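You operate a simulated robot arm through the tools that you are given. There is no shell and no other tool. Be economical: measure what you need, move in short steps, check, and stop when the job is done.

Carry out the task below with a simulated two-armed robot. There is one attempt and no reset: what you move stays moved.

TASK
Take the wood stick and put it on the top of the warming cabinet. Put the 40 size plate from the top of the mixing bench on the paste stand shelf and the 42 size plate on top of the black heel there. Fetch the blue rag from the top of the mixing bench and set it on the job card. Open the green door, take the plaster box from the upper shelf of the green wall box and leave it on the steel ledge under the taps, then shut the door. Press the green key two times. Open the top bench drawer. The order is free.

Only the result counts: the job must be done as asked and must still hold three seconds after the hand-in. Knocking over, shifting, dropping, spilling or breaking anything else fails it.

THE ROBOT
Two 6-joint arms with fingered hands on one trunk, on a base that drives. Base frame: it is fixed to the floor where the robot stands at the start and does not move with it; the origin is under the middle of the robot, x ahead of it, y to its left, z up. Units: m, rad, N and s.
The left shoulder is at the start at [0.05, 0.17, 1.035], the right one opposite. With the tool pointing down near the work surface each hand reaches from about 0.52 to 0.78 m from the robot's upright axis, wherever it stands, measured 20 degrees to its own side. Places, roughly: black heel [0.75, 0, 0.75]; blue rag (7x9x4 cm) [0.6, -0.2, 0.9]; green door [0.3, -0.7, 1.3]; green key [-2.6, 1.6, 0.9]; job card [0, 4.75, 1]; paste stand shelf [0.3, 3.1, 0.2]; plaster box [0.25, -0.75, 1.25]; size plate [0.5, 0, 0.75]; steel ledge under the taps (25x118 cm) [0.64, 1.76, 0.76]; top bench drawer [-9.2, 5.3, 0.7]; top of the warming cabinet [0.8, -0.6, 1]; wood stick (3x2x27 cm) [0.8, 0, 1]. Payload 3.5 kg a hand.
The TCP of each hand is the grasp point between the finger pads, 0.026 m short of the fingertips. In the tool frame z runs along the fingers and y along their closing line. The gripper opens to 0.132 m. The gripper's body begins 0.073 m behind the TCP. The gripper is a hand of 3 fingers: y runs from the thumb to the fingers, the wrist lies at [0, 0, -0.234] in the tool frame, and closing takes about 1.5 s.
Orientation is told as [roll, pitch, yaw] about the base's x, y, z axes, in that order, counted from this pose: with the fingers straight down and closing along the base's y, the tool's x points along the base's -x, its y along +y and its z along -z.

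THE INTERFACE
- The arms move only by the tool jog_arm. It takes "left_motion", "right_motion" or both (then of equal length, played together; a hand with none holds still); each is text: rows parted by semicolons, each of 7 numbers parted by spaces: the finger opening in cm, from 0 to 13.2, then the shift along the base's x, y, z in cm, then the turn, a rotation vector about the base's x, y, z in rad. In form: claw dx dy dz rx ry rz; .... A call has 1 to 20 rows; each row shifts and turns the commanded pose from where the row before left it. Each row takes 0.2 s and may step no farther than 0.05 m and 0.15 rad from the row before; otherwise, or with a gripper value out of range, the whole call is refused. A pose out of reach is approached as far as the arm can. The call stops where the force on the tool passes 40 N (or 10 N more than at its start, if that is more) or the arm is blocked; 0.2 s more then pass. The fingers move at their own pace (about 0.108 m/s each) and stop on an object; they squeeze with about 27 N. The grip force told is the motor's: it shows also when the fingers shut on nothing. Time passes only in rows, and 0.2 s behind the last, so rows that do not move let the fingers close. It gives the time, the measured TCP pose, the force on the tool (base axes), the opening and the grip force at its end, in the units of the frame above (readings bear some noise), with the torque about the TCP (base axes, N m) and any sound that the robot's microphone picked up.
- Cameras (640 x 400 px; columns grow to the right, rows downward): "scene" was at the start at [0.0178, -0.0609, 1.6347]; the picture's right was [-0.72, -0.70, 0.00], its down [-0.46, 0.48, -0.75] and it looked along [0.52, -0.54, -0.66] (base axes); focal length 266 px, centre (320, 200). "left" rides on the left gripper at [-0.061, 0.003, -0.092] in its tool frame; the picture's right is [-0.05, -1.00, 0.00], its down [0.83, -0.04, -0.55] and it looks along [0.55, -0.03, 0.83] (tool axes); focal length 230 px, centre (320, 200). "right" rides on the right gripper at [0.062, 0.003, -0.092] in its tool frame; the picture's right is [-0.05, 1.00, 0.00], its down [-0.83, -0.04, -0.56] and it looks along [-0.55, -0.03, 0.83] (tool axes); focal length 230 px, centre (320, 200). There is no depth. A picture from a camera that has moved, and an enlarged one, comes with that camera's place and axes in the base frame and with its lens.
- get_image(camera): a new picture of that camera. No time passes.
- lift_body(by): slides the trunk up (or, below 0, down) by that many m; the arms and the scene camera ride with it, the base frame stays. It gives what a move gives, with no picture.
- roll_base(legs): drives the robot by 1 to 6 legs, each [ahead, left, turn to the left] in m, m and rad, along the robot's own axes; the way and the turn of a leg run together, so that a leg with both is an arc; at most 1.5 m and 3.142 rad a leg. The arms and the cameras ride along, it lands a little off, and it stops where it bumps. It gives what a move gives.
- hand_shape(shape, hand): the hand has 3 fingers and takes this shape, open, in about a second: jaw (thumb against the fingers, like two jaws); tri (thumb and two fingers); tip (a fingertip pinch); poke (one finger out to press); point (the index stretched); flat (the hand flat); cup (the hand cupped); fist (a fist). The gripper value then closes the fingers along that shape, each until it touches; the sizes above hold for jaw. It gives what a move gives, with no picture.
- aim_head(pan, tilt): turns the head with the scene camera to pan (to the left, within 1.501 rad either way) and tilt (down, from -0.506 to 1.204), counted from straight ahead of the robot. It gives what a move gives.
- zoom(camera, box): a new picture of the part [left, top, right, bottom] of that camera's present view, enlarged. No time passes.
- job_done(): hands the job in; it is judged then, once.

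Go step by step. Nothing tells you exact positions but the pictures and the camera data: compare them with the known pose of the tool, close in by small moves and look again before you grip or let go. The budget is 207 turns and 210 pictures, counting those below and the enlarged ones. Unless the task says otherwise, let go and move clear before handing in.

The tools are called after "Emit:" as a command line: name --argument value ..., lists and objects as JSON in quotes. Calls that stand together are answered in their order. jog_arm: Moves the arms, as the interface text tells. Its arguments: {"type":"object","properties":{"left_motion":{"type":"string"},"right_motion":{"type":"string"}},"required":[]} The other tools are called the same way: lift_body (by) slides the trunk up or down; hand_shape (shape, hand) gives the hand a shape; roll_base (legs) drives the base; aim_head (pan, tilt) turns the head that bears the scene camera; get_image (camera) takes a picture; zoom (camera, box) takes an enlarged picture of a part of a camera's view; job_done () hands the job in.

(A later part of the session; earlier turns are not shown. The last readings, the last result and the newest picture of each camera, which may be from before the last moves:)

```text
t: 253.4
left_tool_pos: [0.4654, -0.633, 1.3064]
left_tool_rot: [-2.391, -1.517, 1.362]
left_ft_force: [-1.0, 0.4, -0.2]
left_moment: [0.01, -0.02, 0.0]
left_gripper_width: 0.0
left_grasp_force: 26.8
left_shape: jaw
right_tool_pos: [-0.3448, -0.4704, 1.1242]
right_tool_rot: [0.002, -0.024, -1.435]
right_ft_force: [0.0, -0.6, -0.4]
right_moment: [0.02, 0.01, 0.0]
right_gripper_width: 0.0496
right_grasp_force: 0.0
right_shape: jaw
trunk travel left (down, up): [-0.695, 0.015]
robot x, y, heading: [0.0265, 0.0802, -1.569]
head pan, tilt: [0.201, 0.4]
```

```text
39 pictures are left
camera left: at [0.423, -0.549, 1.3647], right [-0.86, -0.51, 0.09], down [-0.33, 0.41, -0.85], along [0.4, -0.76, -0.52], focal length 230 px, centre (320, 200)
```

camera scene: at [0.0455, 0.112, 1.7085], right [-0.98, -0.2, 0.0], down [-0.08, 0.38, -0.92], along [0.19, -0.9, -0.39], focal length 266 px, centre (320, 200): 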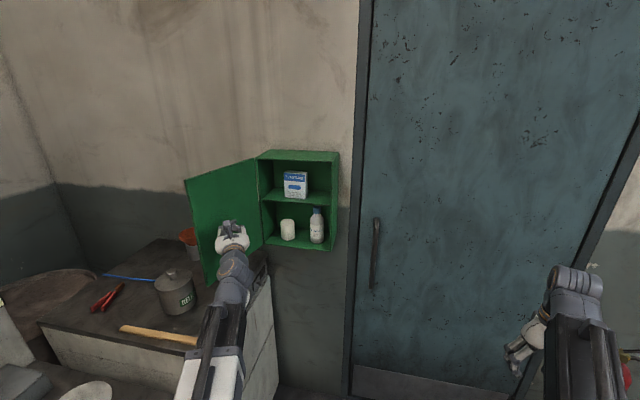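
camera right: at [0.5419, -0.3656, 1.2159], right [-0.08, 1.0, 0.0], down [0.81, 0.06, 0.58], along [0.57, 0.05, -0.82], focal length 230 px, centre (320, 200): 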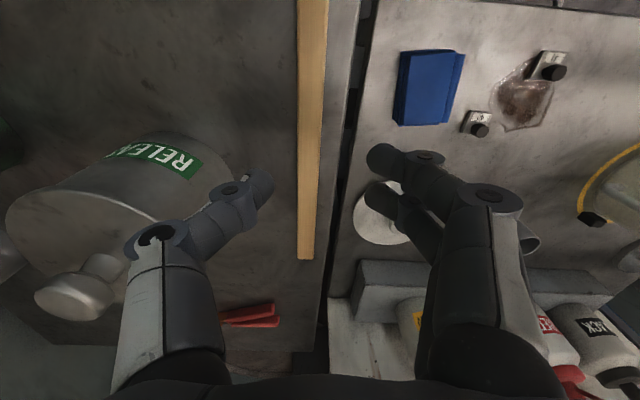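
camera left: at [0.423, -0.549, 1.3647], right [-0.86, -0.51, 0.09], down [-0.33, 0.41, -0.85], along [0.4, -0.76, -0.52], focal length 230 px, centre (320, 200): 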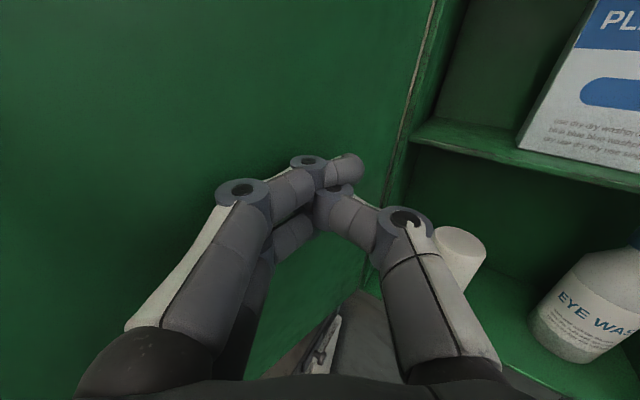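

Emit:
jog_arm --left_motion "4 -2 4 0 0 0 0;8 -2.5 3.5 0.5 0 0 -0.1;11.5 -3 1 1 0 0 -0.1;11.5 -3 0 1 0 0 -0.1;11.5 -2.2 0 1.5 0 0 -0.1;11.5 0 0 1.5 0 0 -0.1;11.5 0 0 1.4 0 0 -0.08;11.5 0 -3 0 0 0 0;11.5 0 0 0 0 0 0"

Emit:
get_image --camera "left"

```text
t: 255.4
left_tool_pos: [0.3492, -0.6123, 1.3868]
left_tool_rot: [-2.4, -1.516, 0.79]
left_ft_force: [0.5, -0.8, -0.2]
left_moment: [-0.01, -0.01, 0.02]
left_gripper_width: 0.1147
left_grasp_force: 0.1
left_shape: jaw
left hand out of reach, approached as far as the arm can: row 2, 3, 4
right_tool_pos: [-0.3459, -0.4685, 1.1252]
right_tool_rot: [0.0, -0.025, -1.433]
right_ft_force: [0.1, -0.2, -0.1]
right_moment: [0.0, 0.0, 0.01]
right_gripper_width: 0.0498
right_grasp_force: 0.1
right_shape: jaw
trunk travel left (down, up): [-0.695, 0.015]
robot x, y, heading: [0.0278, 0.0828, -1.566]
head pan, tilt: [0.201, 0.4]
```

```text
38 pictures are left
camera left: at [0.3598, -0.5186, 1.4453], right [-0.99, 0.04, 0.09], down [-0.05, 0.52, -0.85], along [-0.08, -0.85, -0.52], focal length 230 px, centre (320, 200)
```

left: 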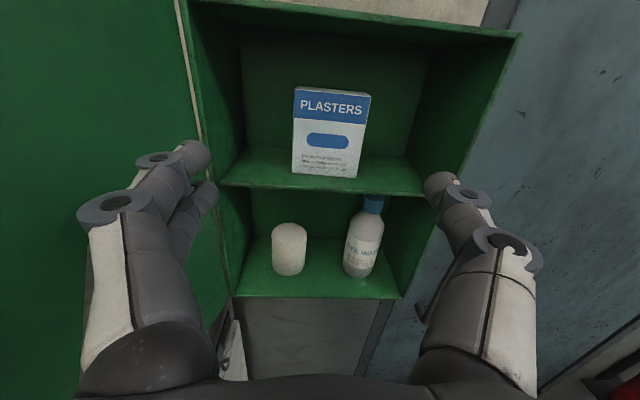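

The plasters box is straight ahead, centre (0.330, -0.80, 1.366). I move in with the open hand and close on its sides.

Emit:
jog_arm --left_motion "11.5 -1 -1 -1.2 0 0 0.06;11.5 -0.4 -3 -1 0 0 0;11.5 0 -4 0 0 0 0;11.5 0 -4 0 0 0 0;11.5 0 -4 0 0 0 0;11.5 0 -4 0 0 0 0;11.5 0 0 0 0 0 0"

Emit:
get_image --camera "left"

```text
t: 257.0
left_tool_pos: [0.3368, -0.8137, 1.3656]
left_tool_rot: [-2.403, -1.515, 0.849]
left_ft_force: [-0.2, -0.6, 0.0]
left_moment: [0.01, -0.01, 0.03]
left_gripper_width: 0.1145
left_grasp_force: 0.0
left_shape: jaw
right_tool_pos: [-0.3469, -0.4691, 1.125]
right_tool_rot: [0.004, -0.025, -1.436]
right_ft_force: [0.3, 0.1, -0.2]
right_moment: [-0.02, -0.01, -0.01]
right_gripper_width: 0.0496
right_grasp_force: 0.2
right_shape: jaw
trunk travel left (down, up): [-0.695, 0.015]
robot x, y, heading: [0.0278, 0.0817, -1.568]
head pan, tilt: [0.201, 0.4]
```

```text
37 pictures are left
camera left: at [0.3416, -0.7191, 1.4236], right [-1.0, -0.02, 0.09], down [-0.09, 0.52, -0.85], along [-0.03, -0.85, -0.52], focal length 230 px, centre (320, 200)
```

left: 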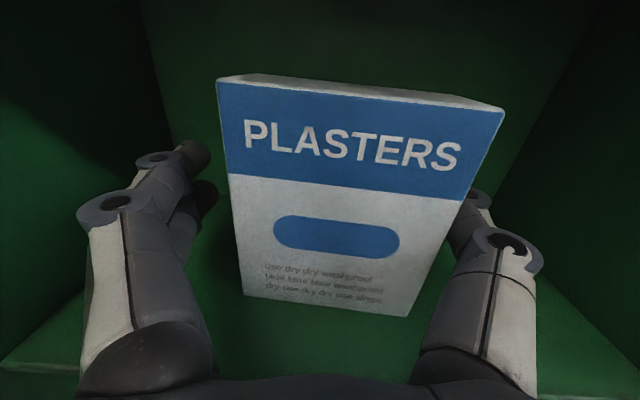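

Emit:
jog_arm --left_motion "11.5 -0.8 0 0 0 0 0;11.5 0 -0.5 0 0 0 0;10 0 0 0 0 0 0;8 0 0 0 0 0 0;6 0 0 0 0 0 0;4 0 0 0 0 0 0;2 0 0 0 0 0 0;2 0 0 0 0 0 0;2 0 0 0 0 0 0"

Emit:
jog_arm --left_motion "2 0 0 0.8 0 0 0;2 0 0 0.8 0 0 0;2 0 1 0 0 0 0;2 0 3 0 0 0 0;2 0 4 0 0 0 0;2 0 4 0 0 0 0;2 0 4 0 0 0 0;2 0 4 0 0 0 0;2 0 4 0 0 0 0;2 0 0 0 0 0 0"

Emit:
get_image --camera "left"

```text
t: 259.0
left_tool_pos: [0.3289, -0.8188, 1.3645]
left_tool_rot: [-2.394, -1.514, 0.845]
left_ft_force: [0.9, 0.0, -0.2]
left_moment: [0.02, -0.03, -0.03]
left_gripper_width: 0.069
left_grasp_force: 27.1
left_shape: jaw
right_tool_pos: [-0.3448, -0.4676, 1.1258]
right_tool_rot: [0.002, -0.026, -1.436]
right_ft_force: [-0.9, -0.3, 1.1]
right_moment: [0.0, 0.0, -0.02]
right_gripper_width: 0.0497
right_grasp_force: 0.0
right_shape: jaw
trunk travel left (down, up): [-0.695, 0.015]
robot x, y, heading: [0.03, 0.0834, -1.569]
head pan, tilt: [0.201, 0.4]
```

```text
t: 261.2
left_tool_pos: [0.3281, -0.5777, 1.3811]
left_tool_rot: [-2.391, -1.514, 0.838]
left_ft_force: [0.2, 0.3, -0.1]
left_moment: [-0.03, 0.01, 0.02]
left_gripper_width: 0.0689
left_grasp_force: 27.4
left_shape: jaw
right_tool_pos: [-0.345, -0.4692, 1.1262]
right_tool_rot: [0.002, -0.027, -1.432]
right_ft_force: [0.2, -0.5, 0.4]
right_moment: [-0.01, 0.01, -0.02]
right_gripper_width: 0.0498
right_grasp_force: 0.1
right_shape: jaw
trunk travel left (down, up): [-0.695, 0.015]
robot x, y, heading: [0.0283, 0.0784, -1.57]
head pan, tilt: [0.201, 0.4]
```

```text
36 pictures are left
camera left: at [0.3336, -0.483, 1.4396], right [-1.0, -0.02, 0.09], down [-0.09, 0.52, -0.85], along [-0.03, -0.85, -0.52], focal length 230 px, centre (320, 200)
```

left: 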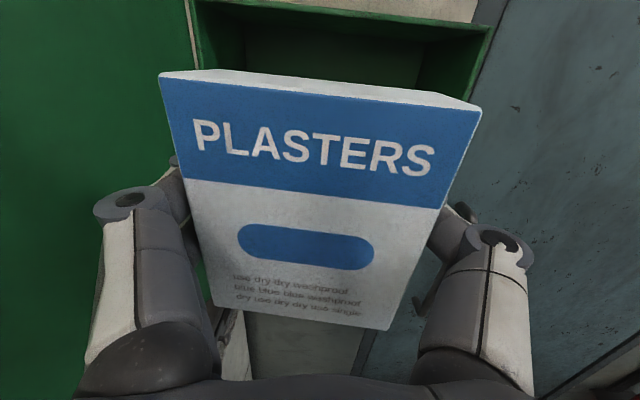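

I have the plaster box. To shut the door I turn the base toward it and sweep the hand around the outside of the door's edge.

Emit:
roll_base --legs '[[0, -0.048, 0], [0, 0, 0.67]]'

Emit:
jog_arm --left_motion "2 3 0 -3 0 0 0;2 3 0 -3 0 0 0;2 2 -2 -3 0 0 0;2 0 -4 -1 0 0 0;2 0 -4 0 0 0 0;2 0 -4 0 0 0 0;2 0 -4 0 0 0 0;2 0 -4 0 0 0 0;2 0 0 0 0 0 0"

Emit:
aim_head --pan -0.2 --tilt 0.5

Emit:
get_image --camera "scene"

```text
t: 263.9
left_tool_pos: [0.6268, -0.247, 1.3816]
left_tool_rot: [-2.392, -1.516, 1.515]
left_ft_force: [-0.7, 0.0, -0.9]
left_moment: [-0.03, -0.01, 0.01]
left_gripper_width: 0.0687
left_grasp_force: 26.4
left_shape: jaw
right_tool_pos: [0.0318, -0.5804, 1.125]
right_tool_rot: [0.004, -0.027, -0.76]
right_ft_force: [0.1, -0.5, 0.6]
right_moment: [0.0, -0.01, 0.04]
right_gripper_width: 0.0496
right_grasp_force: 0.1
right_shape: jaw
trunk travel left (down, up): [-0.695, 0.015]
robot x, y, heading: [-0.0211, 0.0752, -0.897]
head pan, tilt: [0.201, 0.4]
```

```text
t: 265.9
left_tool_pos: [0.7062, -0.4663, 1.2815]
left_tool_rot: [-2.395, -1.513, 1.519]
left_ft_force: [-0.8, -0.3, -1.4]
left_moment: [-0.04, 0.0, -0.03]
left_gripper_width: 0.0682
left_grasp_force: 26.6
left_shape: jaw
right_tool_pos: [0.0318, -0.5819, 1.1246]
right_tool_rot: [0.002, -0.026, -0.76]
right_ft_force: [-0.9, 0.0, -0.3]
right_moment: [-0.01, -0.03, -0.02]
right_gripper_width: 0.0494
right_grasp_force: 0.1
right_shape: jaw
trunk travel left (down, up): [-0.695, 0.015]
robot x, y, heading: [-0.0195, 0.0815, -0.896]
head pan, tilt: [0.201, 0.4]
```

```text
t: 266.8
left_tool_pos: [0.7066, -0.4662, 1.281]
left_tool_rot: [-2.393, -1.515, 1.515]
left_ft_force: [-0.3, -0.3, -1.4]
left_moment: [-0.01, -0.02, 0.01]
left_gripper_width: 0.068
left_grasp_force: 27.5
left_shape: jaw
right_tool_pos: [0.0315, -0.5818, 1.1258]
right_tool_rot: [0.003, -0.027, -0.762]
right_ft_force: [0.0, -0.4, 0.0]
right_moment: [0.01, 0.0, 0.01]
right_gripper_width: 0.0495
right_grasp_force: 0.1
right_shape: jaw
trunk travel left (down, up): [-0.695, 0.015]
robot x, y, heading: [-0.0183, 0.0826, -0.897]
head pan, tilt: [-0.201, 0.499]
```

```text
35 pictures are left
camera scene: at [-0.0039, 0.0314, 1.6994], right [-0.89, -0.46, 0.0], down [-0.22, 0.43, -0.88], along [0.4, -0.78, -0.48], focal length 266 px, centre (320, 200)
```

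scene: 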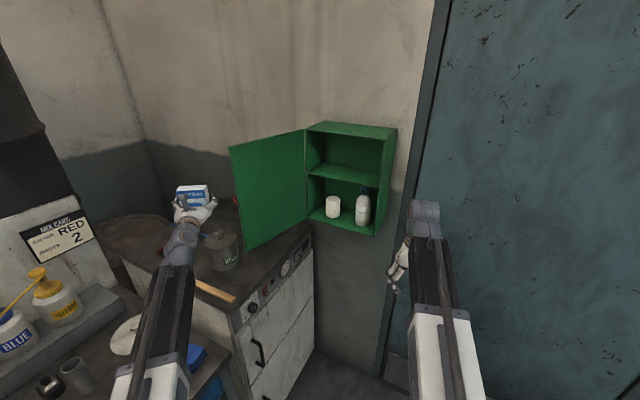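

The hand with the box is on the outer side of the door. I sweep in -x to swing it closed.

Emit:
jog_arm --left_motion "2 -4 0 0 0 0 0;2 -4 -0.5 0 0 0 0;2 -4 -0.5 0 0 0 0;2 -4 -0.5 0 0 0 0;2 -4 -0.5 0 0 0 0;2 -4 -0.5 0 0 0 0;2 -4 -0.5 0 0 0 0;2 -3 -0.5 0 0 0 0;2 0 0 0 0 0 0"

Emit:
get_image --camera "scene"

```text
t: 268.8
left_tool_pos: [0.3953, -0.5009, 1.2842]
left_tool_rot: [-2.389, -1.513, 1.51]
left_ft_force: [-0.8, -0.3, -0.9]
left_moment: [-0.02, -0.02, -0.01]
left_gripper_width: 0.0674
left_grasp_force: 26.9
left_shape: jaw
right_tool_pos: [0.0332, -0.5822, 1.125]
right_tool_rot: [0.002, -0.026, -0.761]
right_ft_force: [0.4, -0.8, 0.6]
right_moment: [0.02, 0.0, -0.01]
right_gripper_width: 0.0496
right_grasp_force: 0.0
right_shape: jaw
trunk travel left (down, up): [-0.695, 0.015]
robot x, y, heading: [-0.0192, 0.0798, -0.894]
head pan, tilt: [-0.201, 0.499]
```

```text
34 pictures are left
camera scene: at [-0.0032, 0.0301, 1.6997], right [-0.89, -0.46, 0.0], down [-0.22, 0.43, -0.88], along [0.4, -0.78, -0.48], focal length 266 px, centre (320, 200)
```

scene: 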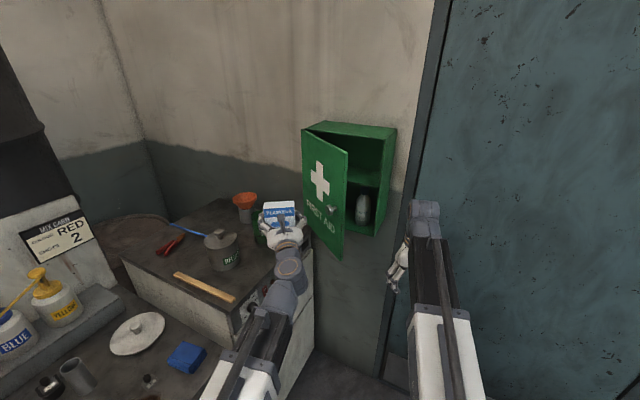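

The door is about 45° open now. I continue pushing with the same hand, toward -y.

Emit:
jog_arm --left_motion "2 -2.5 -1.5 0 0 0 0;2 -2.5 -2 0 0 0 0;2 -2 -2.5 0 0 0 0;2 -1 -2.5 0 0 0 0;2 -0.5 -2.5 0 0 0 0;2 0 -2 0 0 0 0;2 0 -1.5 0 0 0 0;2 0 -1 0 0 0 0;2 0 0 0 0 0 0"

Emit:
get_image --camera "scene"

```text
t: 270.8
left_tool_pos: [0.3131, -0.6535, 1.2968]
left_tool_rot: [-2.334, -1.525, 1.457]
left_ft_force: [-0.5, -0.4, -1.2]
left_moment: [0.0, -0.02, 0.03]
left_gripper_width: 0.0673
left_grasp_force: 26.8
left_shape: jaw
left hand out of reach, approached as far as the arm can: row 4, 5, 7
right_tool_pos: [0.0322, -0.5801, 1.1254]
right_tool_rot: [0.001, -0.027, -0.76]
right_ft_force: [0.0, 0.6, -0.1]
right_moment: [-0.02, -0.02, 0.02]
right_gripper_width: 0.0497
right_grasp_force: 0.1
right_shape: jaw
trunk travel left (down, up): [-0.695, 0.015]
robot x, y, heading: [-0.0198, 0.0834, -0.896]
head pan, tilt: [-0.201, 0.499]
```

```text
33 pictures are left
camera scene: at [-0.004, 0.0314, 1.6994], right [-0.89, -0.46, 0.0], down [-0.22, 0.43, -0.88], along [0.4, -0.78, -0.48], focal length 266 px, centre (320, 200)
```

scene: 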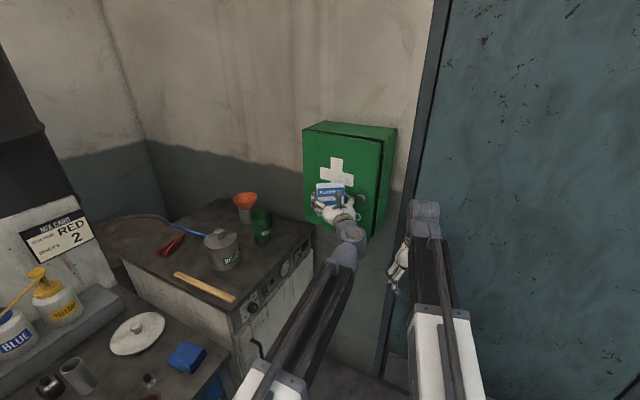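

Almost shut; one more push.

Emit:
jog_arm --left_motion "2 -1 -1.5 0 0 0 0;2 -1 -1.5 0 0 0 0;2 0 -1 0 0 0 0;2 0 -1 0 0 0 0;2 0 -1 0 0 0 0;2 0 0 0 0 0 0"

Emit:
zoom --camera "scene" --box '[280, 100, 440, 250]'

```text
t: 271.7
left_tool_pos: [0.3026, -0.6851, 1.3068]
left_tool_rot: [-2.349, -1.52, 1.487]
left_ft_force: [7.1, 17.8, 7.2]
left_moment: [-0.12, 0.55, -1.16]
left_gripper_width: 0.0668
left_grasp_force: 26.6
left_shape: jaw
left hand out of reach, approached as far as the arm can: row 1, 3
right_tool_pos: [0.0341, -0.5777, 1.1266]
right_tool_rot: [0.0, -0.028, -0.758]
right_ft_force: [0.8, -0.1, 0.4]
right_moment: [0.02, 0.02, 0.04]
right_gripper_width: 0.0496
right_grasp_force: 0.1
right_shape: jaw
trunk travel left (down, up): [-0.695, 0.015]
robot x, y, heading: [-0.0183, 0.0857, -0.896]
head pan, tilt: [-0.201, 0.499]
stopped in row 4 (left hand): the force on the tool passed its limit at 49 N (the readings are from after the stop); the commanded pose is now the measured one
```

```text
2.67 times, centred on (360, 175) of scene
camera zoom: at [-0.0031, 0.0355, 1.6997], right [-0.89, -0.46, 0.0], down [-0.22, 0.42, -0.88], along [0.4, -0.78, -0.48], focal length 709 px, centre (213, 267)
```

zoom: 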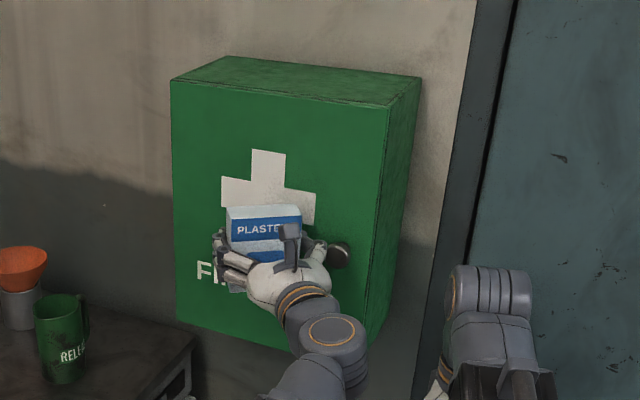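

The door is shut. I retreat with the box, straighten up and drive left to the drum ledge.

Emit:
jog_arm --left_motion "2 -1 3 0 0 0 0;2 -2 3.5 0 0 0 0;2 -2 3.5 0 0 0 0;2 0 0 0 0 0 0"

Emit:
roll_base --legs '[[-0.45, 0, 0], [0, 0, 0.896], [-0.08, 0, 0], [0, 1.1, 0]]'

Emit:
aim_head --pan 0.1 --tilt 0.55

Emit:
get_image --camera "scene"

```text
t: 272.7
left_tool_pos: [0.2474, -0.5916, 1.3024]
left_tool_rot: [-2.345, -1.527, 1.476]
left_ft_force: [-0.5, 0.0, -0.5]
left_moment: [-0.01, 0.01, 0.0]
left_gripper_width: 0.0668
left_grasp_force: 27.2
left_shape: jaw
right_tool_pos: [0.0337, -0.5819, 1.1258]
right_tool_rot: [0.003, -0.027, -0.76]
right_ft_force: [-0.4, -0.4, 0.2]
right_moment: [-0.04, -0.02, 0.02]
right_gripper_width: 0.0495
right_grasp_force: 0.1
right_shape: jaw
trunk travel left (down, up): [-0.695, 0.015]
robot x, y, heading: [-0.0175, 0.0845, -0.893]
head pan, tilt: [-0.201, 0.499]
```

```text
t: 283.7
left_tool_pos: [0.3285, 1.3525, 1.304]
left_tool_rot: [-2.339, -1.527, 2.356]
left_ft_force: [0.8, 0.4, -0.4]
left_moment: [0.02, -0.01, 0.01]
left_gripper_width: 0.0667
left_grasp_force: 27.0
left_shape: jaw
right_tool_pos: [0.1835, 1.1947, 1.1255]
right_tool_rot: [0.001, -0.027, 0.125]
right_ft_force: [0.4, -0.4, -0.4]
right_moment: [-0.03, -0.03, -0.01]
right_gripper_width: 0.0496
right_grasp_force: 0.1
right_shape: jaw
trunk travel left (down, up): [-0.695, 0.015]
robot x, y, heading: [-0.3662, 1.5773, -0.002]
head pan, tilt: [-0.201, 0.499]
```

```text
t: 284.5
left_tool_pos: [0.3274, 1.353, 1.3028]
left_tool_rot: [-2.342, -1.525, 2.361]
left_ft_force: [0.0, 0.1, 0.2]
left_moment: [-0.02, -0.01, 0.01]
left_gripper_width: 0.0667
left_grasp_force: 26.9
left_shape: jaw
right_tool_pos: [0.1828, 1.1952, 1.1259]
right_tool_rot: [0.002, -0.024, 0.125]
right_ft_force: [0.7, 0.5, -0.6]
right_moment: [-0.01, -0.02, 0.01]
right_gripper_width: 0.0495
right_grasp_force: 0.0
right_shape: jaw
trunk travel left (down, up): [-0.695, 0.015]
robot x, y, heading: [-0.3617, 1.572, -0.009]
head pan, tilt: [0.099, 0.55]
```

```text
31 pictures are left
camera scene: at [-0.3153, 1.5808, 1.6948], right [0.09, -1.0, 0.0], down [-0.52, -0.05, -0.85], along [0.85, 0.08, -0.52], focal length 266 px, centre (320, 200)
```

scene: 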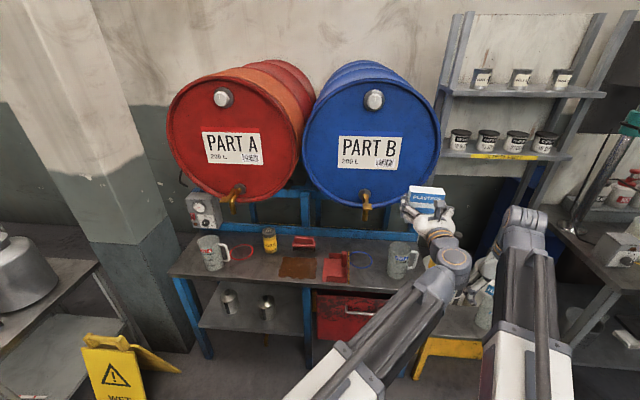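

The ledge has a clear spot between the left mug and the brown sheet. I shift left, lower the trunk and bring the box in low, then check.

Emit:
roll_base --legs '[[0, 0.57, 0]]'

Emit:
lift_body --by -0.3

Emit:
jog_arm --left_motion "2 0 0 -4 0 0 0;2 0 0 -4 0 0 0;2 0 0 0 0 0 0"

Emit:
roll_base --legs '[[0.12, 0, 0]]'

Emit:
get_image --camera "left"

Emit:
get_image --camera "scene"

```text
t: 287.8
left_tool_pos: [0.3334, 1.9176, 1.3033]
left_tool_rot: [-2.334, -1.525, 2.352]
left_ft_force: [0.1, -0.4, -0.8]
left_moment: [0.02, 0.04, -0.03]
left_gripper_width: 0.0668
left_grasp_force: 27.0
left_shape: jaw
right_tool_pos: [0.1875, 1.7603, 1.1259]
right_tool_rot: [0.002, -0.026, 0.123]
right_ft_force: [0.2, -0.3, -0.5]
right_moment: [-0.01, 0.05, -0.01]
right_gripper_width: 0.0496
right_grasp_force: 0.2
right_shape: jaw
trunk travel left (down, up): [-0.695, 0.015]
robot x, y, heading: [-0.3596, 2.1401, -0.004]
head pan, tilt: [0.099, 0.55]
```

```text
t: 290.8
left_tool_pos: [0.3332, 1.9187, 1.0041]
left_tool_rot: [-2.344, -1.524, 2.358]
left_ft_force: [-0.6, 0.1, -1.6]
left_moment: [0.01, 0.01, -0.02]
left_gripper_width: 0.0666
left_grasp_force: 26.8
left_shape: jaw
right_tool_pos: [0.1878, 1.7605, 0.8253]
right_tool_rot: [0.003, -0.026, 0.123]
right_ft_force: [0.2, 0.1, -0.2]
right_moment: [-0.04, -0.03, -0.05]
right_gripper_width: 0.0493
right_grasp_force: 0.0
right_shape: jaw
trunk travel left (down, up): [-0.395, 0.315]
robot x, y, heading: [-0.3572, 2.1367, -0.013]
head pan, tilt: [0.099, 0.55]
```

```text
t: 291.6
left_tool_pos: [0.3319, 1.925, 0.9681]
left_tool_rot: [-1.763, -1.559, 1.775]
left_ft_force: [0.0, -0.3, -0.7]
left_moment: [0.0, -0.04, -0.01]
left_gripper_width: 0.0666
left_grasp_force: 27.4
left_shape: jaw
left hand out of reach, approached as far as the arm can: row 1, 2
right_tool_pos: [0.188, 1.7601, 0.8252]
right_tool_rot: [0.003, -0.025, 0.125]
right_ft_force: [-0.2, -0.3, 0.4]
right_moment: [0.02, -0.05, -0.02]
right_gripper_width: 0.0498
right_grasp_force: 0.0
right_shape: jaw
trunk travel left (down, up): [-0.395, 0.315]
robot x, y, heading: [-0.3574, 2.1411, -0.01]
head pan, tilt: [0.099, 0.55]
```

```text
t: 292.8
left_tool_pos: [0.4526, 1.9221, 0.9682]
left_tool_rot: [-1.78, -1.556, 1.792]
left_ft_force: [0.0, 0.3, -0.4]
left_moment: [0.01, 0.0, 0.01]
left_gripper_width: 0.0667
left_grasp_force: 26.7
left_shape: jaw
right_tool_pos: [0.3084, 1.7574, 0.8254]
right_tool_rot: [0.003, -0.024, 0.123]
right_ft_force: [-1.0, 1.2, -0.1]
right_moment: [-0.01, 0.01, 0.0]
right_gripper_width: 0.0495
right_grasp_force: 0.1
right_shape: jaw
trunk travel left (down, up): [-0.395, 0.315]
robot x, y, heading: [-0.234, 2.1366, -0.011]
head pan, tilt: [0.099, 0.55]
```

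```text
30 pictures are left
camera left: at [0.3618, 1.9254, 1.0309], right [0.01, -1.0, 0.07], down [-0.55, -0.06, -0.83], along [0.83, -0.03, -0.55], focal length 230 px, centre (320, 200)
```

left: 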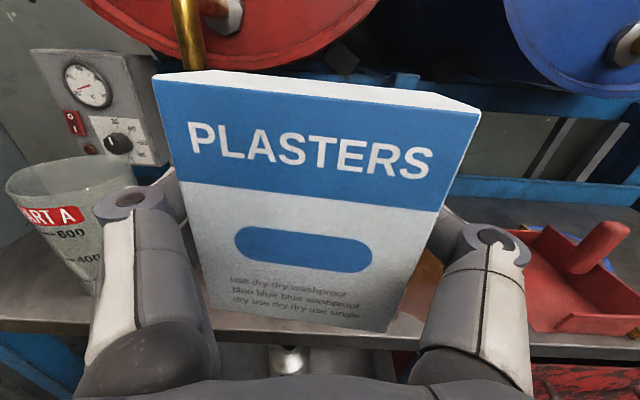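

```text
29 pictures are left
camera scene: at [-0.1888, 2.1451, 1.3948], right [0.09, -1.0, 0.0], down [-0.52, -0.05, -0.85], along [0.85, 0.08, -0.52], focal length 266 px, centre (320, 200)
```

scene: 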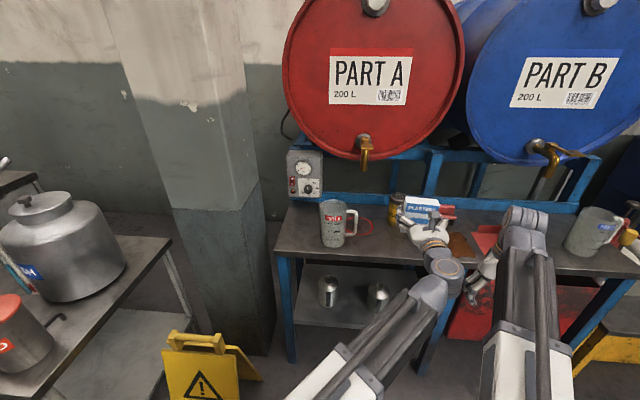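

The free spot is around (0.585, 1.95) on the ledge (top ≈ 0.72). I move over it, lower via the trunk, and feel for contact.

Emit:
jog_arm --left_motion "2 0 1.4 0 0 0 0;2 0 1.4 0 0 0 0;2 0 0 0 0 0 0" --right_motion "5 -3 0 0 0 0 0;5 -3 0 0 0 0 0;5 0 0 0 0 0 0"

Emit:
roll_base --legs '[[0.13, 0, 0]]'

Emit:
lift_body --by -0.165

Emit:
get_image --camera "left"

```text
t: 293.6
left_tool_pos: [0.4542, 1.9507, 0.9692]
left_tool_rot: [-1.769, -1.557, 1.778]
left_ft_force: [0.8, 0.4, -0.1]
left_moment: [0.01, -0.01, 0.01]
left_gripper_width: 0.0668
left_grasp_force: 27.4
left_shape: jaw
right_tool_pos: [0.2483, 1.7555, 0.8257]
right_tool_rot: [0.001, -0.027, 0.123]
right_ft_force: [-0.6, -0.2, -0.7]
right_moment: [0.0, 0.01, 0.0]
right_gripper_width: 0.0497
right_grasp_force: 0.1
right_shape: jaw
trunk travel left (down, up): [-0.395, 0.315]
robot x, y, heading: [-0.2385, 2.1365, -0.01]
head pan, tilt: [0.099, 0.55]
```

```text
t: 294.9
left_tool_pos: [0.5814, 1.949, 0.9691]
left_tool_rot: [-1.777, -1.557, 1.788]
left_ft_force: [0.0, 0.6, -0.8]
left_moment: [-0.01, 0.01, 0.0]
left_gripper_width: 0.0665
left_grasp_force: 26.8
left_shape: jaw
right_tool_pos: [0.3767, 1.7547, 0.8257]
right_tool_rot: [0.002, -0.026, 0.123]
right_ft_force: [0.1, 0.6, -0.1]
right_moment: [-0.03, -0.04, -0.02]
right_gripper_width: 0.0492
right_grasp_force: 0.1
right_shape: jaw
trunk travel left (down, up): [-0.395, 0.315]
robot x, y, heading: [-0.107, 2.1379, -0.01]
head pan, tilt: [0.099, 0.55]
```

```text
t: 296.7
left_tool_pos: [0.581, 1.9486, 0.808]
left_tool_rot: [-2.079, -1.553, 2.088]
left_ft_force: [1.1, 2.3, 25.4]
left_moment: [-0.51, -0.05, 0.02]
left_gripper_width: 0.0667
left_grasp_force: 27.1
left_shape: jaw
right_tool_pos: [0.3753, 1.756, 0.6616]
right_tool_rot: [0.002, -0.028, 0.124]
right_ft_force: [0.0, 0.3, -0.5]
right_moment: [-0.03, -0.03, 0.0]
right_gripper_width: 0.0496
right_grasp_force: 0.0
right_shape: jaw
trunk travel left (down, up): [-0.23, 0.48]
robot x, y, heading: [-0.1102, 2.1358, -0.009]
head pan, tilt: [0.099, 0.55]
```

```text
28 pictures are left
camera left: at [0.4894, 1.9526, 0.8691], right [0.01, -1.0, 0.07], down [-0.55, -0.06, -0.83], along [0.84, -0.03, -0.55], focal length 230 px, centre (320, 200)
```

left: 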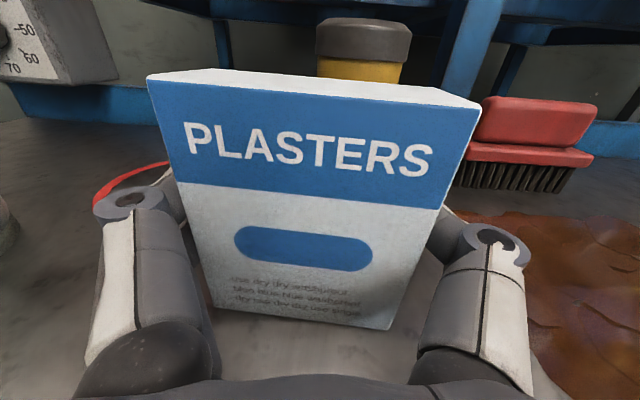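

The box rests on the clear spot (contact felt, ledge top ≈ 0.755). I ease up, open and withdraw.

Emit:
jog_arm --left_motion "2 0 0 0.3 0 0 0;5 0 0 0 0 0 0;8 0 0 0 0 0 0;10.5 0 0 0 0 0 0;11 0 0 0 0 0 0;11 0 0 0 0 0 0;11 -4 0 0 0 0 0;11 -4 0 0 0 0 0;11 -1 0 2 0 0 0;11 0 0 0 0 0 0"

Emit:
roll_base --legs '[[-0.3, 0, 0]]'

Emit:
get_image --camera "left"

```text
t: 298.9
left_tool_pos: [0.491, 1.9492, 0.8273]
left_tool_rot: [-1.752, -1.555, 1.763]
left_ft_force: [1.0, 0.3, 0.2]
left_moment: [0.03, 0.02, -0.02]
left_gripper_width: 0.1097
left_grasp_force: 0.2
left_shape: jaw
right_tool_pos: [0.3766, 1.7547, 0.6612]
right_tool_rot: [0.003, -0.028, 0.121]
right_ft_force: [-0.9, -0.9, 0.1]
right_moment: [0.04, 0.0, 0.03]
right_gripper_width: 0.0494
right_grasp_force: 0.0
right_shape: jaw
trunk travel left (down, up): [-0.23, 0.48]
robot x, y, heading: [-0.1105, 2.1363, -0.01]
head pan, tilt: [0.099, 0.55]
```

```text
t: 301.0
left_tool_pos: [0.1925, 1.9512, 0.828]
left_tool_rot: [-1.765, -1.559, 1.775]
left_ft_force: [0.8, 1.2, -0.3]
left_moment: [0.03, -0.01, -0.01]
left_gripper_width: 0.1095
left_grasp_force: 0.1
left_shape: jaw
right_tool_pos: [0.077, 1.7579, 0.6602]
right_tool_rot: [0.003, -0.028, 0.122]
right_ft_force: [0.0, 0.0, -0.2]
right_moment: [0.05, -0.03, 0.02]
right_gripper_width: 0.0495
right_grasp_force: 0.1
right_shape: jaw
trunk travel left (down, up): [-0.23, 0.48]
robot x, y, heading: [-0.4055, 2.1399, -0.007]
head pan, tilt: [0.099, 0.55]
```

```text
27 pictures are left
camera left: at [0.1015, 1.9546, 0.8895], right [0.01, -1.0, 0.07], down [-0.55, -0.06, -0.83], along [0.83, -0.03, -0.55], focal length 230 px, centre (320, 200)
```

left: 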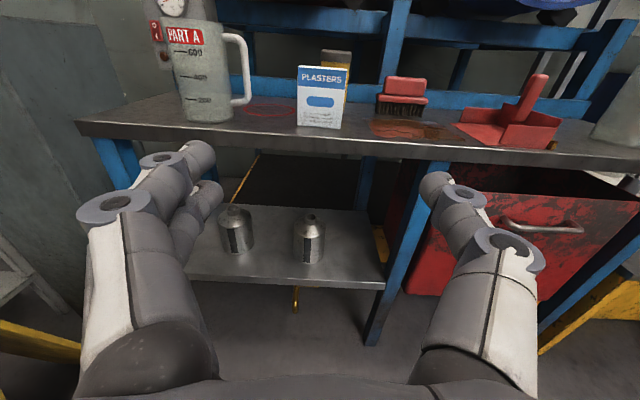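

The plaster box stands on the ledge. Back to the bench for plate 40 (left hand) and the rag (right hand): I raise the trunk, point the left hand down, and drive back.

Emit:
lift_body --by 0.4

Emit:
jog_arm --left_motion "6 -1 2 0 0 0.15 0;6 -1 2 0 0 0.15 0;6 -1 2 0 0 0.15 0;6 -1 2 0 0 0.15 0;6 -1 2 0 0 0.15 0;6 -1 2 0 0 0.15 0;6 -1 2 0 0 0.15 0;6 -1 2 0 0 0.15 0;6 -1 2 0 0 0.15 0;6 0 2 0 0 0.15 0;6 0 0 0 0 0.07 0;6 0 0 0 0 0 0"

Emit:
roll_base --legs '[[0, -1.07, 0], [0, -1.07, 0]]'

```text
t: 304.8
left_tool_pos: [0.1921, 1.9508, 1.2285]
left_tool_rot: [-1.769, -1.558, 1.777]
left_ft_force: [1.3, 1.1, 0.8]
left_moment: [0.01, 0.01, 0.02]
left_gripper_width: 0.1097
left_grasp_force: 0.0
left_shape: jaw
right_tool_pos: [0.078, 1.7568, 1.0594]
right_tool_rot: [0.002, -0.025, 0.123]
right_ft_force: [0.0, 0.3, 0.1]
right_moment: [0.02, 0.02, -0.02]
right_gripper_width: 0.0498
right_grasp_force: 0.1
right_shape: jaw
trunk travel left (down, up): [-0.63, 0.08]
robot x, y, heading: [-0.4095, 2.1434, -0.015]
head pan, tilt: [0.099, 0.55]
```

```text
t: 307.4
left_tool_pos: [0.1369, 2.1425, 1.1643]
left_tool_rot: [0.007, -0.017, 0.015]
left_ft_force: [-0.3, 0.0, 0.2]
left_moment: [-0.01, 0.02, -0.02]
left_gripper_width: 0.0608
left_grasp_force: 0.1
left_shape: jaw
left hand out of reach, approached as far as the arm can: row 10, 11
right_tool_pos: [0.0766, 1.7581, 1.0612]
right_tool_rot: [0.002, -0.028, 0.123]
right_ft_force: [-0.7, 0.2, 0.0]
right_moment: [-0.03, 0.03, -0.01]
right_gripper_width: 0.0497
right_grasp_force: 0.0
right_shape: jaw
trunk travel left (down, up): [-0.63, 0.08]
robot x, y, heading: [-0.4109, 2.1401, -0.011]
head pan, tilt: [0.099, 0.55]
```

```text
t: 318.1
left_tool_pos: [0.0894, -0.0103, 1.1635]
left_tool_rot: [0.006, -0.019, 0.008]
left_ft_force: [-0.1, -0.2, -0.6]
left_moment: [-0.02, 0.03, -0.05]
left_gripper_width: 0.0608
left_grasp_force: 0.1
left_shape: jaw
right_tool_pos: [0.0267, -0.3938, 1.0596]
right_tool_rot: [0.002, -0.027, 0.117]
right_ft_force: [0.0, 0.1, -0.5]
right_moment: [-0.01, -0.01, -0.01]
right_gripper_width: 0.0496
right_grasp_force: 0.0
right_shape: jaw
trunk travel left (down, up): [-0.63, 0.08]
robot x, y, heading: [-0.4552, -0.0117, -0.023]
head pan, tilt: [0.099, 0.55]
```

Emit:
jog_arm --right_motion "6 0 0 4 0 0 0;6 0 -2 3 0 0 0"

Emit:
roll_base --legs '[[0.475, 0, 0.022]]'

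Emit:
jog_arm --left_motion "4.5 2.6 -3.8 0 0 0 0;4.5 2.6 -3.8 0 0 0 0;4.5 2.6 -3.6 0 0 0 0;4.5 0 0 -5 0 0 0;4.5 0 0 -5 0 0 0;4.5 0 0 -5 0 0 0;4.5 0 0 -5 0 0 0;4.5 0 0 -1.5 0 0 0;4.5 0 0 0 0 0 0"

Emit:
get_image --camera "left"

```text
t: 318.6
left_tool_pos: [0.0891, -0.0102, 1.1648]
left_tool_rot: [0.005, -0.018, 0.007]
left_ft_force: [0.3, -0.9, -0.2]
left_moment: [-0.01, 0.0, -0.01]
left_gripper_width: 0.0607
left_grasp_force: 0.1
left_shape: jaw
right_tool_pos: [0.0266, -0.4143, 1.1296]
right_tool_rot: [0.001, -0.027, 0.117]
right_ft_force: [-0.3, 0.6, 0.9]
right_moment: [0.02, 0.05, -0.01]
right_gripper_width: 0.0596
right_grasp_force: 0.1
right_shape: jaw
trunk travel left (down, up): [-0.63, 0.08]
robot x, y, heading: [-0.4549, -0.0102, -0.014]
head pan, tilt: [0.099, 0.55]
```

```text
t: 321.5
left_tool_pos: [0.5606, 0.0007, 1.1647]
left_tool_rot: [0.006, -0.019, 0.032]
left_ft_force: [0.4, -0.3, -0.3]
left_moment: [0.05, 0.01, 0.01]
left_gripper_width: 0.0606
left_grasp_force: 0.1
left_shape: jaw
right_tool_pos: [0.5065, -0.4045, 1.1294]
right_tool_rot: [0.001, -0.025, 0.142]
right_ft_force: [0.0, -0.6, 0.2]
right_moment: [0.02, 0.03, -0.03]
right_gripper_width: 0.0597
right_grasp_force: 0.0
right_shape: jaw
trunk travel left (down, up): [-0.63, 0.08]
robot x, y, heading: [0.011, -0.0101, 0.007]
head pan, tilt: [0.099, 0.55]
```

```text
t: 323.5
left_tool_pos: [0.6406, -0.1103, 0.9519]
left_tool_rot: [0.003, -0.019, 0.034]
left_ft_force: [0.2, -0.3, 1.0]
left_moment: [-0.01, 0.0, -0.01]
left_gripper_width: 0.0458
left_grasp_force: 0.0
left_shape: jaw
right_tool_pos: [0.5065, -0.4031, 1.1296]
right_tool_rot: [0.002, -0.025, 0.141]
right_ft_force: [0.2, 0.3, 0.5]
right_moment: [-0.01, -0.01, 0.03]
right_gripper_width: 0.0597
right_grasp_force: 0.1
right_shape: jaw
trunk travel left (down, up): [-0.63, 0.08]
robot x, y, heading: [0.0158, -0.0096, 0.009]
head pan, tilt: [0.099, 0.55]
```

```text
26 pictures are left
camera left: at [0.7007, -0.1065, 1.0454], right [0.08, -1.0, 0.0], down [-0.84, -0.07, 0.54], along [-0.54, -0.04, -0.84], focal length 230 px, centre (320, 200)
```

left: 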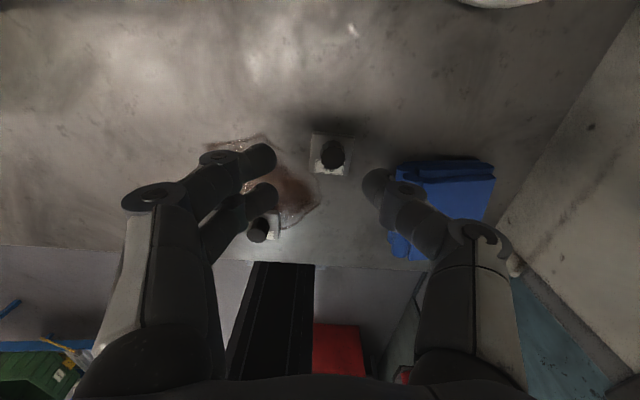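

Emit:
jog_arm --left_motion "4.5 -0.1 -1.05 -2 0 0 0;4.5 0 0 -2 0 0 0;4.5 0 0 -1.6 0 0 0;3 0 0 0 0 0 0;1 0 0 0 0 0 0;0 0 0 0 0 0 0;0 0 0 0 0 0 0;0 0 0 0 0 0 0;0 0 0 0 0 0 0"

Emit:
jog_arm --left_motion "0 0 0 1 0 0 0;0 0 0 2 0 0 0;0 0 0 4 0 0 0;0 0 0 4 0 0 0;0 0 0 0 0 0 0"

Emit:
get_image --camera "left"

```text
t: 325.5
left_tool_pos: [0.6378, -0.12, 0.8953]
left_tool_rot: [0.005, -0.02, 0.033]
left_ft_force: [1.4, 0.9, 4.8]
left_moment: [0.13, 0.01, -0.04]
left_gripper_width: 0.0141
left_grasp_force: 27.3
left_shape: jaw
right_tool_pos: [0.5076, -0.4049, 1.1306]
right_tool_rot: [0.003, -0.025, 0.141]
right_ft_force: [0.3, -0.5, -0.2]
right_moment: [0.01, 0.0, -0.02]
right_gripper_width: 0.0596
right_grasp_force: 0.0
right_shape: jaw
trunk travel left (down, up): [-0.63, 0.08]
robot x, y, heading: [0.0159, -0.0078, 0.006]
head pan, tilt: [0.099, 0.55]
```

```text
t: 326.7
left_tool_pos: [0.6375, -0.1204, 1.0032]
left_tool_rot: [0.004, -0.019, 0.032]
left_ft_force: [0.3, 0.2, -1.0]
left_moment: [-0.05, -0.06, -0.04]
left_gripper_width: 0.0142
left_grasp_force: 27.0
left_shape: jaw
right_tool_pos: [0.5071, -0.405, 1.1299]
right_tool_rot: [0.002, -0.026, 0.14]
right_ft_force: [-0.3, 0.3, -0.8]
right_moment: [-0.01, -0.01, -0.03]
right_gripper_width: 0.0594
right_grasp_force: 0.0
right_shape: jaw
trunk travel left (down, up): [-0.63, 0.08]
robot x, y, heading: [0.0133, -0.0087, 0.008]
head pan, tilt: [0.099, 0.55]
```

```text
25 pictures are left
camera left: at [0.6986, -0.1168, 1.0976], right [0.08, -1.0, 0.0], down [-0.84, -0.07, 0.54], along [-0.54, -0.04, -0.84], focal length 230 px, centre (320, 200)
```

left: 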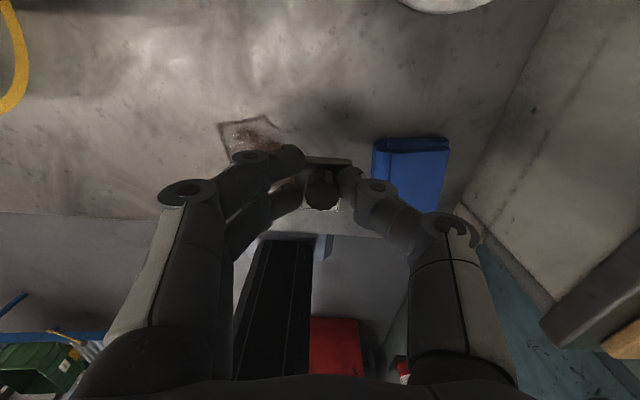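

Plate 40 is in the left hand. I move it aside and bring the right hand over the rag at (0.592, -0.206).

Emit:
jog_arm --left_motion "0 -2 0 3 0 0 0;0 -2 0 3 0 0 0;0 -2 4 0 0 0 0;0 0 5 0 0 0 0;0 0 5 0 0 0 0;0 0 5 0 0 0 0;0 0 5 0 0 0 0;0 0 5 0 0 0 0;0 0 0 0 0 0 0;0 0 0 0 0 0 0;0 0 0 0 0 0 0;0 0 0 0 0 0 0" --right_motion "11 0 0 0 0 0 0;11 0 0 0 0 0 0;11 1.7 4 0 0 0 -0.05;11 1.7 4 0 0 0 -0.05;11 1.7 4 0 0 0 -0.05;11 1.7 4 0 0 0 0;11 1.7 3.9 0 0 0 0;11 0 0 -5 0 0 0;11 0 0 -5 0 0 0;11 0 0 -5 0 0 0;11 0 0 -2 0 0 0;11 0 0 0 0 0 0"

Emit:
get_image --camera "right"

```text
t: 329.3
left_tool_pos: [0.5764, 0.1672, 1.0649]
left_tool_rot: [0.006, -0.02, 0.033]
left_ft_force: [-0.2, -1.0, -0.6]
left_moment: [0.01, -0.01, 0.02]
left_gripper_width: 0.014
left_grasp_force: 27.2
left_shape: jaw
right_tool_pos: [0.5946, -0.2059, 0.9595]
right_tool_rot: [0.003, -0.027, -0.009]
right_ft_force: [0.0, -0.6, -0.5]
right_moment: [-0.02, -0.02, -0.01]
right_gripper_width: 0.1098
right_grasp_force: 0.0
right_shape: jaw
trunk travel left (down, up): [-0.63, 0.08]
robot x, y, heading: [0.0141, -0.0122, 0.009]
head pan, tilt: [0.099, 0.55]
```

```text
24 pictures are left
camera right: at [0.5295, -0.2033, 1.0501], right [0.06, 1.0, 0.0], down [0.82, -0.05, 0.58], along [0.58, -0.03, -0.82], focal length 230 px, centre (320, 200)
```

right: 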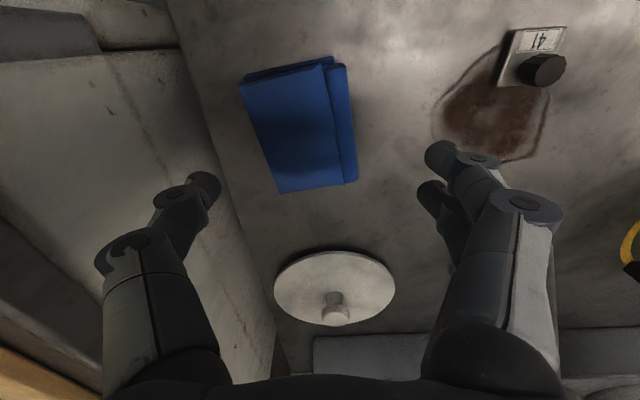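

Emit:
jog_arm --right_motion "11 -1.2 -0.9 -2 0 0 0;11 0 0 -3 0 0 0;11 0 0 -2 0 0 0;8 0 0 0 0 0 0;6 0 0 0 0 0 0;4 0 0 0 0 0 0;2 0 0 0 0 0 0;0 0 0 0 0 0 0;0 0 0 0 0 0 0;0 0 0 0 0 0 0;0 0 0 2 0 0 0;0 0 0 4 0 0 0;0 0 0 4 0 0 0;0 0 0 4 0 0 0;0 0 0 0 0 0 0"

Emit:
get_image --camera "right"

```text
t: 332.5
left_tool_pos: [0.576, 0.1673, 1.0659]
left_tool_rot: [0.005, -0.019, 0.033]
left_ft_force: [-0.3, 0.0, -0.8]
left_moment: [0.07, -0.03, 0.01]
left_gripper_width: 0.0141
left_grasp_force: 26.8
left_shape: jaw
right_tool_pos: [0.5806, -0.216, 1.0301]
right_tool_rot: [0.004, -0.027, -0.008]
right_ft_force: [0.2, -0.3, 0.2]
right_moment: [0.01, 0.0, 0.03]
right_gripper_width: 0.059
right_grasp_force: 27.0
right_shape: jaw
trunk travel left (down, up): [-0.63, 0.08]
robot x, y, heading: [0.0154, -0.011, 0.008]
head pan, tilt: [0.099, 0.55]
```

```text
23 pictures are left
camera right: at [0.5164, -0.2126, 1.1209], right [0.06, 1.0, 0.0], down [0.82, -0.05, 0.58], along [0.58, -0.03, -0.82], focal length 230 px, centre (320, 200)
```

right: 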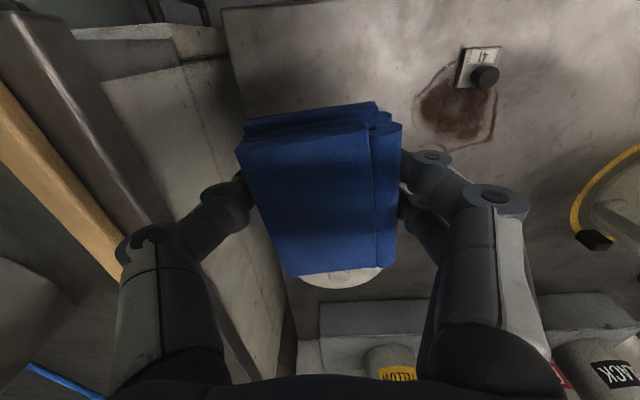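

The rag is held too. I back off and drive left to the paste stand.

Emit:
roll_base --legs '[[-0.45, 0, -0.01], [0, 1.5, 0], [0, 1.4, 0]]'

Emit:
aim_head --pan 0.1 --tilt 0.75

Emit:
get_image --camera "scene"

```text
t: 348.9
left_tool_pos: [0.11, 3.0866, 1.0649]
left_tool_rot: [0.006, -0.019, 0.045]
left_ft_force: [0.2, 0.0, -0.2]
left_moment: [-0.05, 0.0, 0.0]
left_gripper_width: 0.0143
left_grasp_force: 27.1
left_shape: jaw
right_tool_pos: [0.1185, 2.7026, 1.03]
right_tool_rot: [0.003, -0.026, 0.005]
right_ft_force: [0.5, -0.6, -1.1]
right_moment: [-0.02, 0.02, 0.0]
right_gripper_width: 0.0591
right_grasp_force: 26.7
right_shape: jaw
trunk travel left (down, up): [-0.63, 0.08]
robot x, y, heading: [-0.4503, 2.9008, 0.02]
head pan, tilt: [0.099, 0.55]
```

```text
t: 349.6
left_tool_pos: [0.1101, 3.0848, 1.065]
left_tool_rot: [0.005, -0.019, 0.044]
left_ft_force: [-0.3, 1.0, -1.9]
left_moment: [-0.03, -0.03, -0.02]
left_gripper_width: 0.0142
left_grasp_force: 27.0
left_shape: jaw
right_tool_pos: [0.1184, 2.7024, 1.0315]
right_tool_rot: [0.001, -0.027, 0.004]
right_ft_force: [0.3, -0.1, 0.1]
right_moment: [-0.02, 0.01, 0.01]
right_gripper_width: 0.059
right_grasp_force: 27.0
right_shape: jaw
trunk travel left (down, up): [-0.63, 0.08]
robot x, y, heading: [-0.4484, 2.9003, 0.022]
head pan, tilt: [0.099, 0.75]
```

```text
22 pictures are left
camera scene: at [-0.4077, 2.9083, 1.6125], right [0.12, -0.99, 0.0], down [-0.68, -0.08, -0.73], along [0.73, 0.09, -0.68], focal length 266 px, centre (320, 200)
```

scene: 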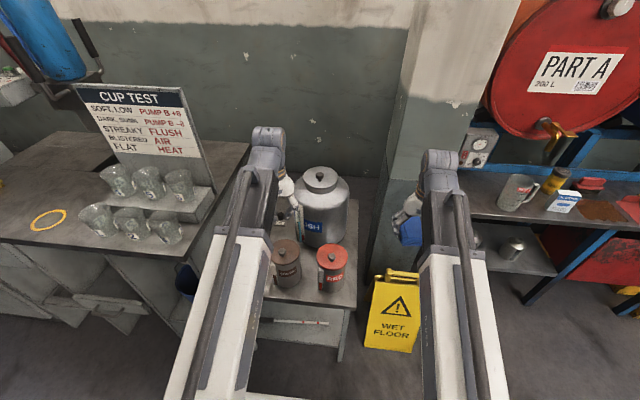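

The paste stand's lower shelf is visible under its small table, with a rod lying on it at x ≈ 0.15. I back up, lower the trunk (keeping the rag hand high over the wet-floor sign), then go in with the plate.

Emit:
roll_base --legs '[[-0.22, 0, -0.02]]'

Emit:
lift_body --by -0.4

Emit:
lift_body --by -0.22

Emit:
jog_arm --left_motion "0 0 0 -2 0 0 0;0 0 0 -2 0 0 0;0 0 0 -2 0 0 0;0 0 0 -2 0 0 0;0 0 0 -2 0 0 0;0 0 0 -2 0 0 0;0 0 0 -2 0 0 0;0 0 0 0 0 0 0;0 0 0 0 0 0 0" --right_motion "0 0 0 4.5 0 0 0;0 0 0 4.5 0 0 0;0 0 0 4.5 0 0 0;0 0 0 4.5 0 0 0;0 0 0 4.5 0 0 0;0 0 0 4.5 0 0 0;0 0 0 4.5 0 0 0;0 0 0 4.5 0 0 0;0 0 0 0 0 0 0"

Emit:
get_image --camera "scene"

```text
t: 351.3
left_tool_pos: [-0.11, 3.0738, 1.0656]
left_tool_rot: [0.004, -0.019, 0.026]
left_ft_force: [-0.1, 0.0, -0.6]
left_moment: [0.0, -0.02, 0.0]
left_gripper_width: 0.0137
left_grasp_force: 26.6
left_shape: jaw
right_tool_pos: [-0.1095, 2.6901, 1.0295]
right_tool_rot: [0.002, -0.027, -0.014]
right_ft_force: [0.1, -0.4, -0.5]
right_moment: [0.01, -0.04, -0.01]
right_gripper_width: 0.0592
right_grasp_force: 27.2
right_shape: jaw
trunk travel left (down, up): [-0.63, 0.08]
robot x, y, heading: [-0.6741, 2.9015, -0.001]
head pan, tilt: [0.099, 0.75]
```

```text
t: 355.1
left_tool_pos: [-0.1101, 3.0723, 0.6664]
left_tool_rot: [0.007, -0.018, 0.026]
left_ft_force: [0.3, 0.0, -1.1]
left_moment: [0.01, 0.04, -0.01]
left_gripper_width: 0.014
left_grasp_force: 26.9
left_shape: jaw
right_tool_pos: [-0.1094, 2.6907, 0.6304]
right_tool_rot: [0.001, -0.025, -0.015]
right_ft_force: [-0.6, -0.3, -1.7]
right_moment: [0.0, 0.03, 0.0]
right_gripper_width: 0.0593
right_grasp_force: 27.1
right_shape: jaw
trunk travel left (down, up): [-0.23, 0.48]
robot x, y, heading: [-0.6786, 2.898, -0.002]
head pan, tilt: [0.099, 0.75]
```

```text
t: 357.4
left_tool_pos: [-0.11, 3.0718, 0.4452]
left_tool_rot: [0.004, -0.019, 0.026]
left_ft_force: [0.3, 0.3, -0.8]
left_moment: [0.0, 0.0, 0.02]
left_gripper_width: 0.014
left_grasp_force: 27.0
left_shape: jaw
right_tool_pos: [-0.1085, 2.6908, 0.4102]
right_tool_rot: [0.002, -0.026, -0.015]
right_ft_force: [0.0, -0.5, -0.6]
right_moment: [0.03, 0.04, -0.04]
right_gripper_width: 0.0589
right_grasp_force: 26.8
right_shape: jaw
trunk travel left (down, up): [-0.01, 0.7]
robot x, y, heading: [-0.6749, 2.8991, -0.003]
head pan, tilt: [0.099, 0.75]
```

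```text
t: 359.4
left_tool_pos: [-0.11, 3.073, 0.3037]
left_tool_rot: [0.005, -0.019, 0.026]
left_ft_force: [-0.2, 0.6, -1.7]
left_moment: [0.01, 0.01, 0.0]
left_gripper_width: 0.0141
left_grasp_force: 26.9
left_shape: jaw
right_tool_pos: [-0.0254, 2.6853, 0.6076]
right_tool_rot: [0.0, -0.054, -0.016]
right_ft_force: [1.3, -0.6, -0.3]
right_moment: [0.01, -0.01, 0.01]
right_gripper_width: 0.059
right_grasp_force: 26.8
right_shape: jaw
right hand out of reach, approached as far as the arm can: row 4, 5, 6, 7, 8
trunk travel left (down, up): [-0.01, 0.7]
robot x, y, heading: [-0.676, 2.8996, 0.004]
head pan, tilt: [0.099, 0.75]
```

```text
21 pictures are left
camera scene: at [-0.6314, 2.9055, 0.9924], right [0.1, -1.0, 0.0], down [-0.68, -0.07, -0.73], along [0.73, 0.07, -0.68], focal length 266 px, centre (320, 200)
```

scene: 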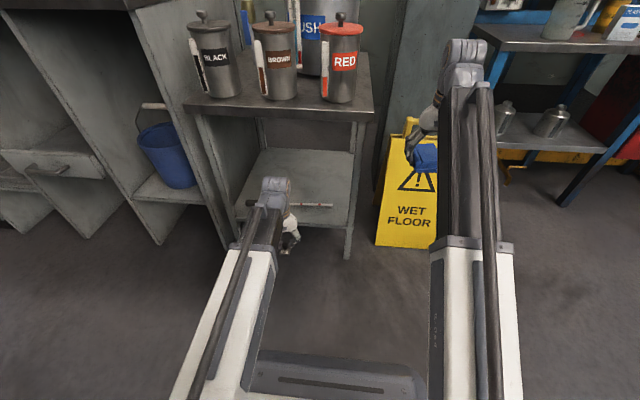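

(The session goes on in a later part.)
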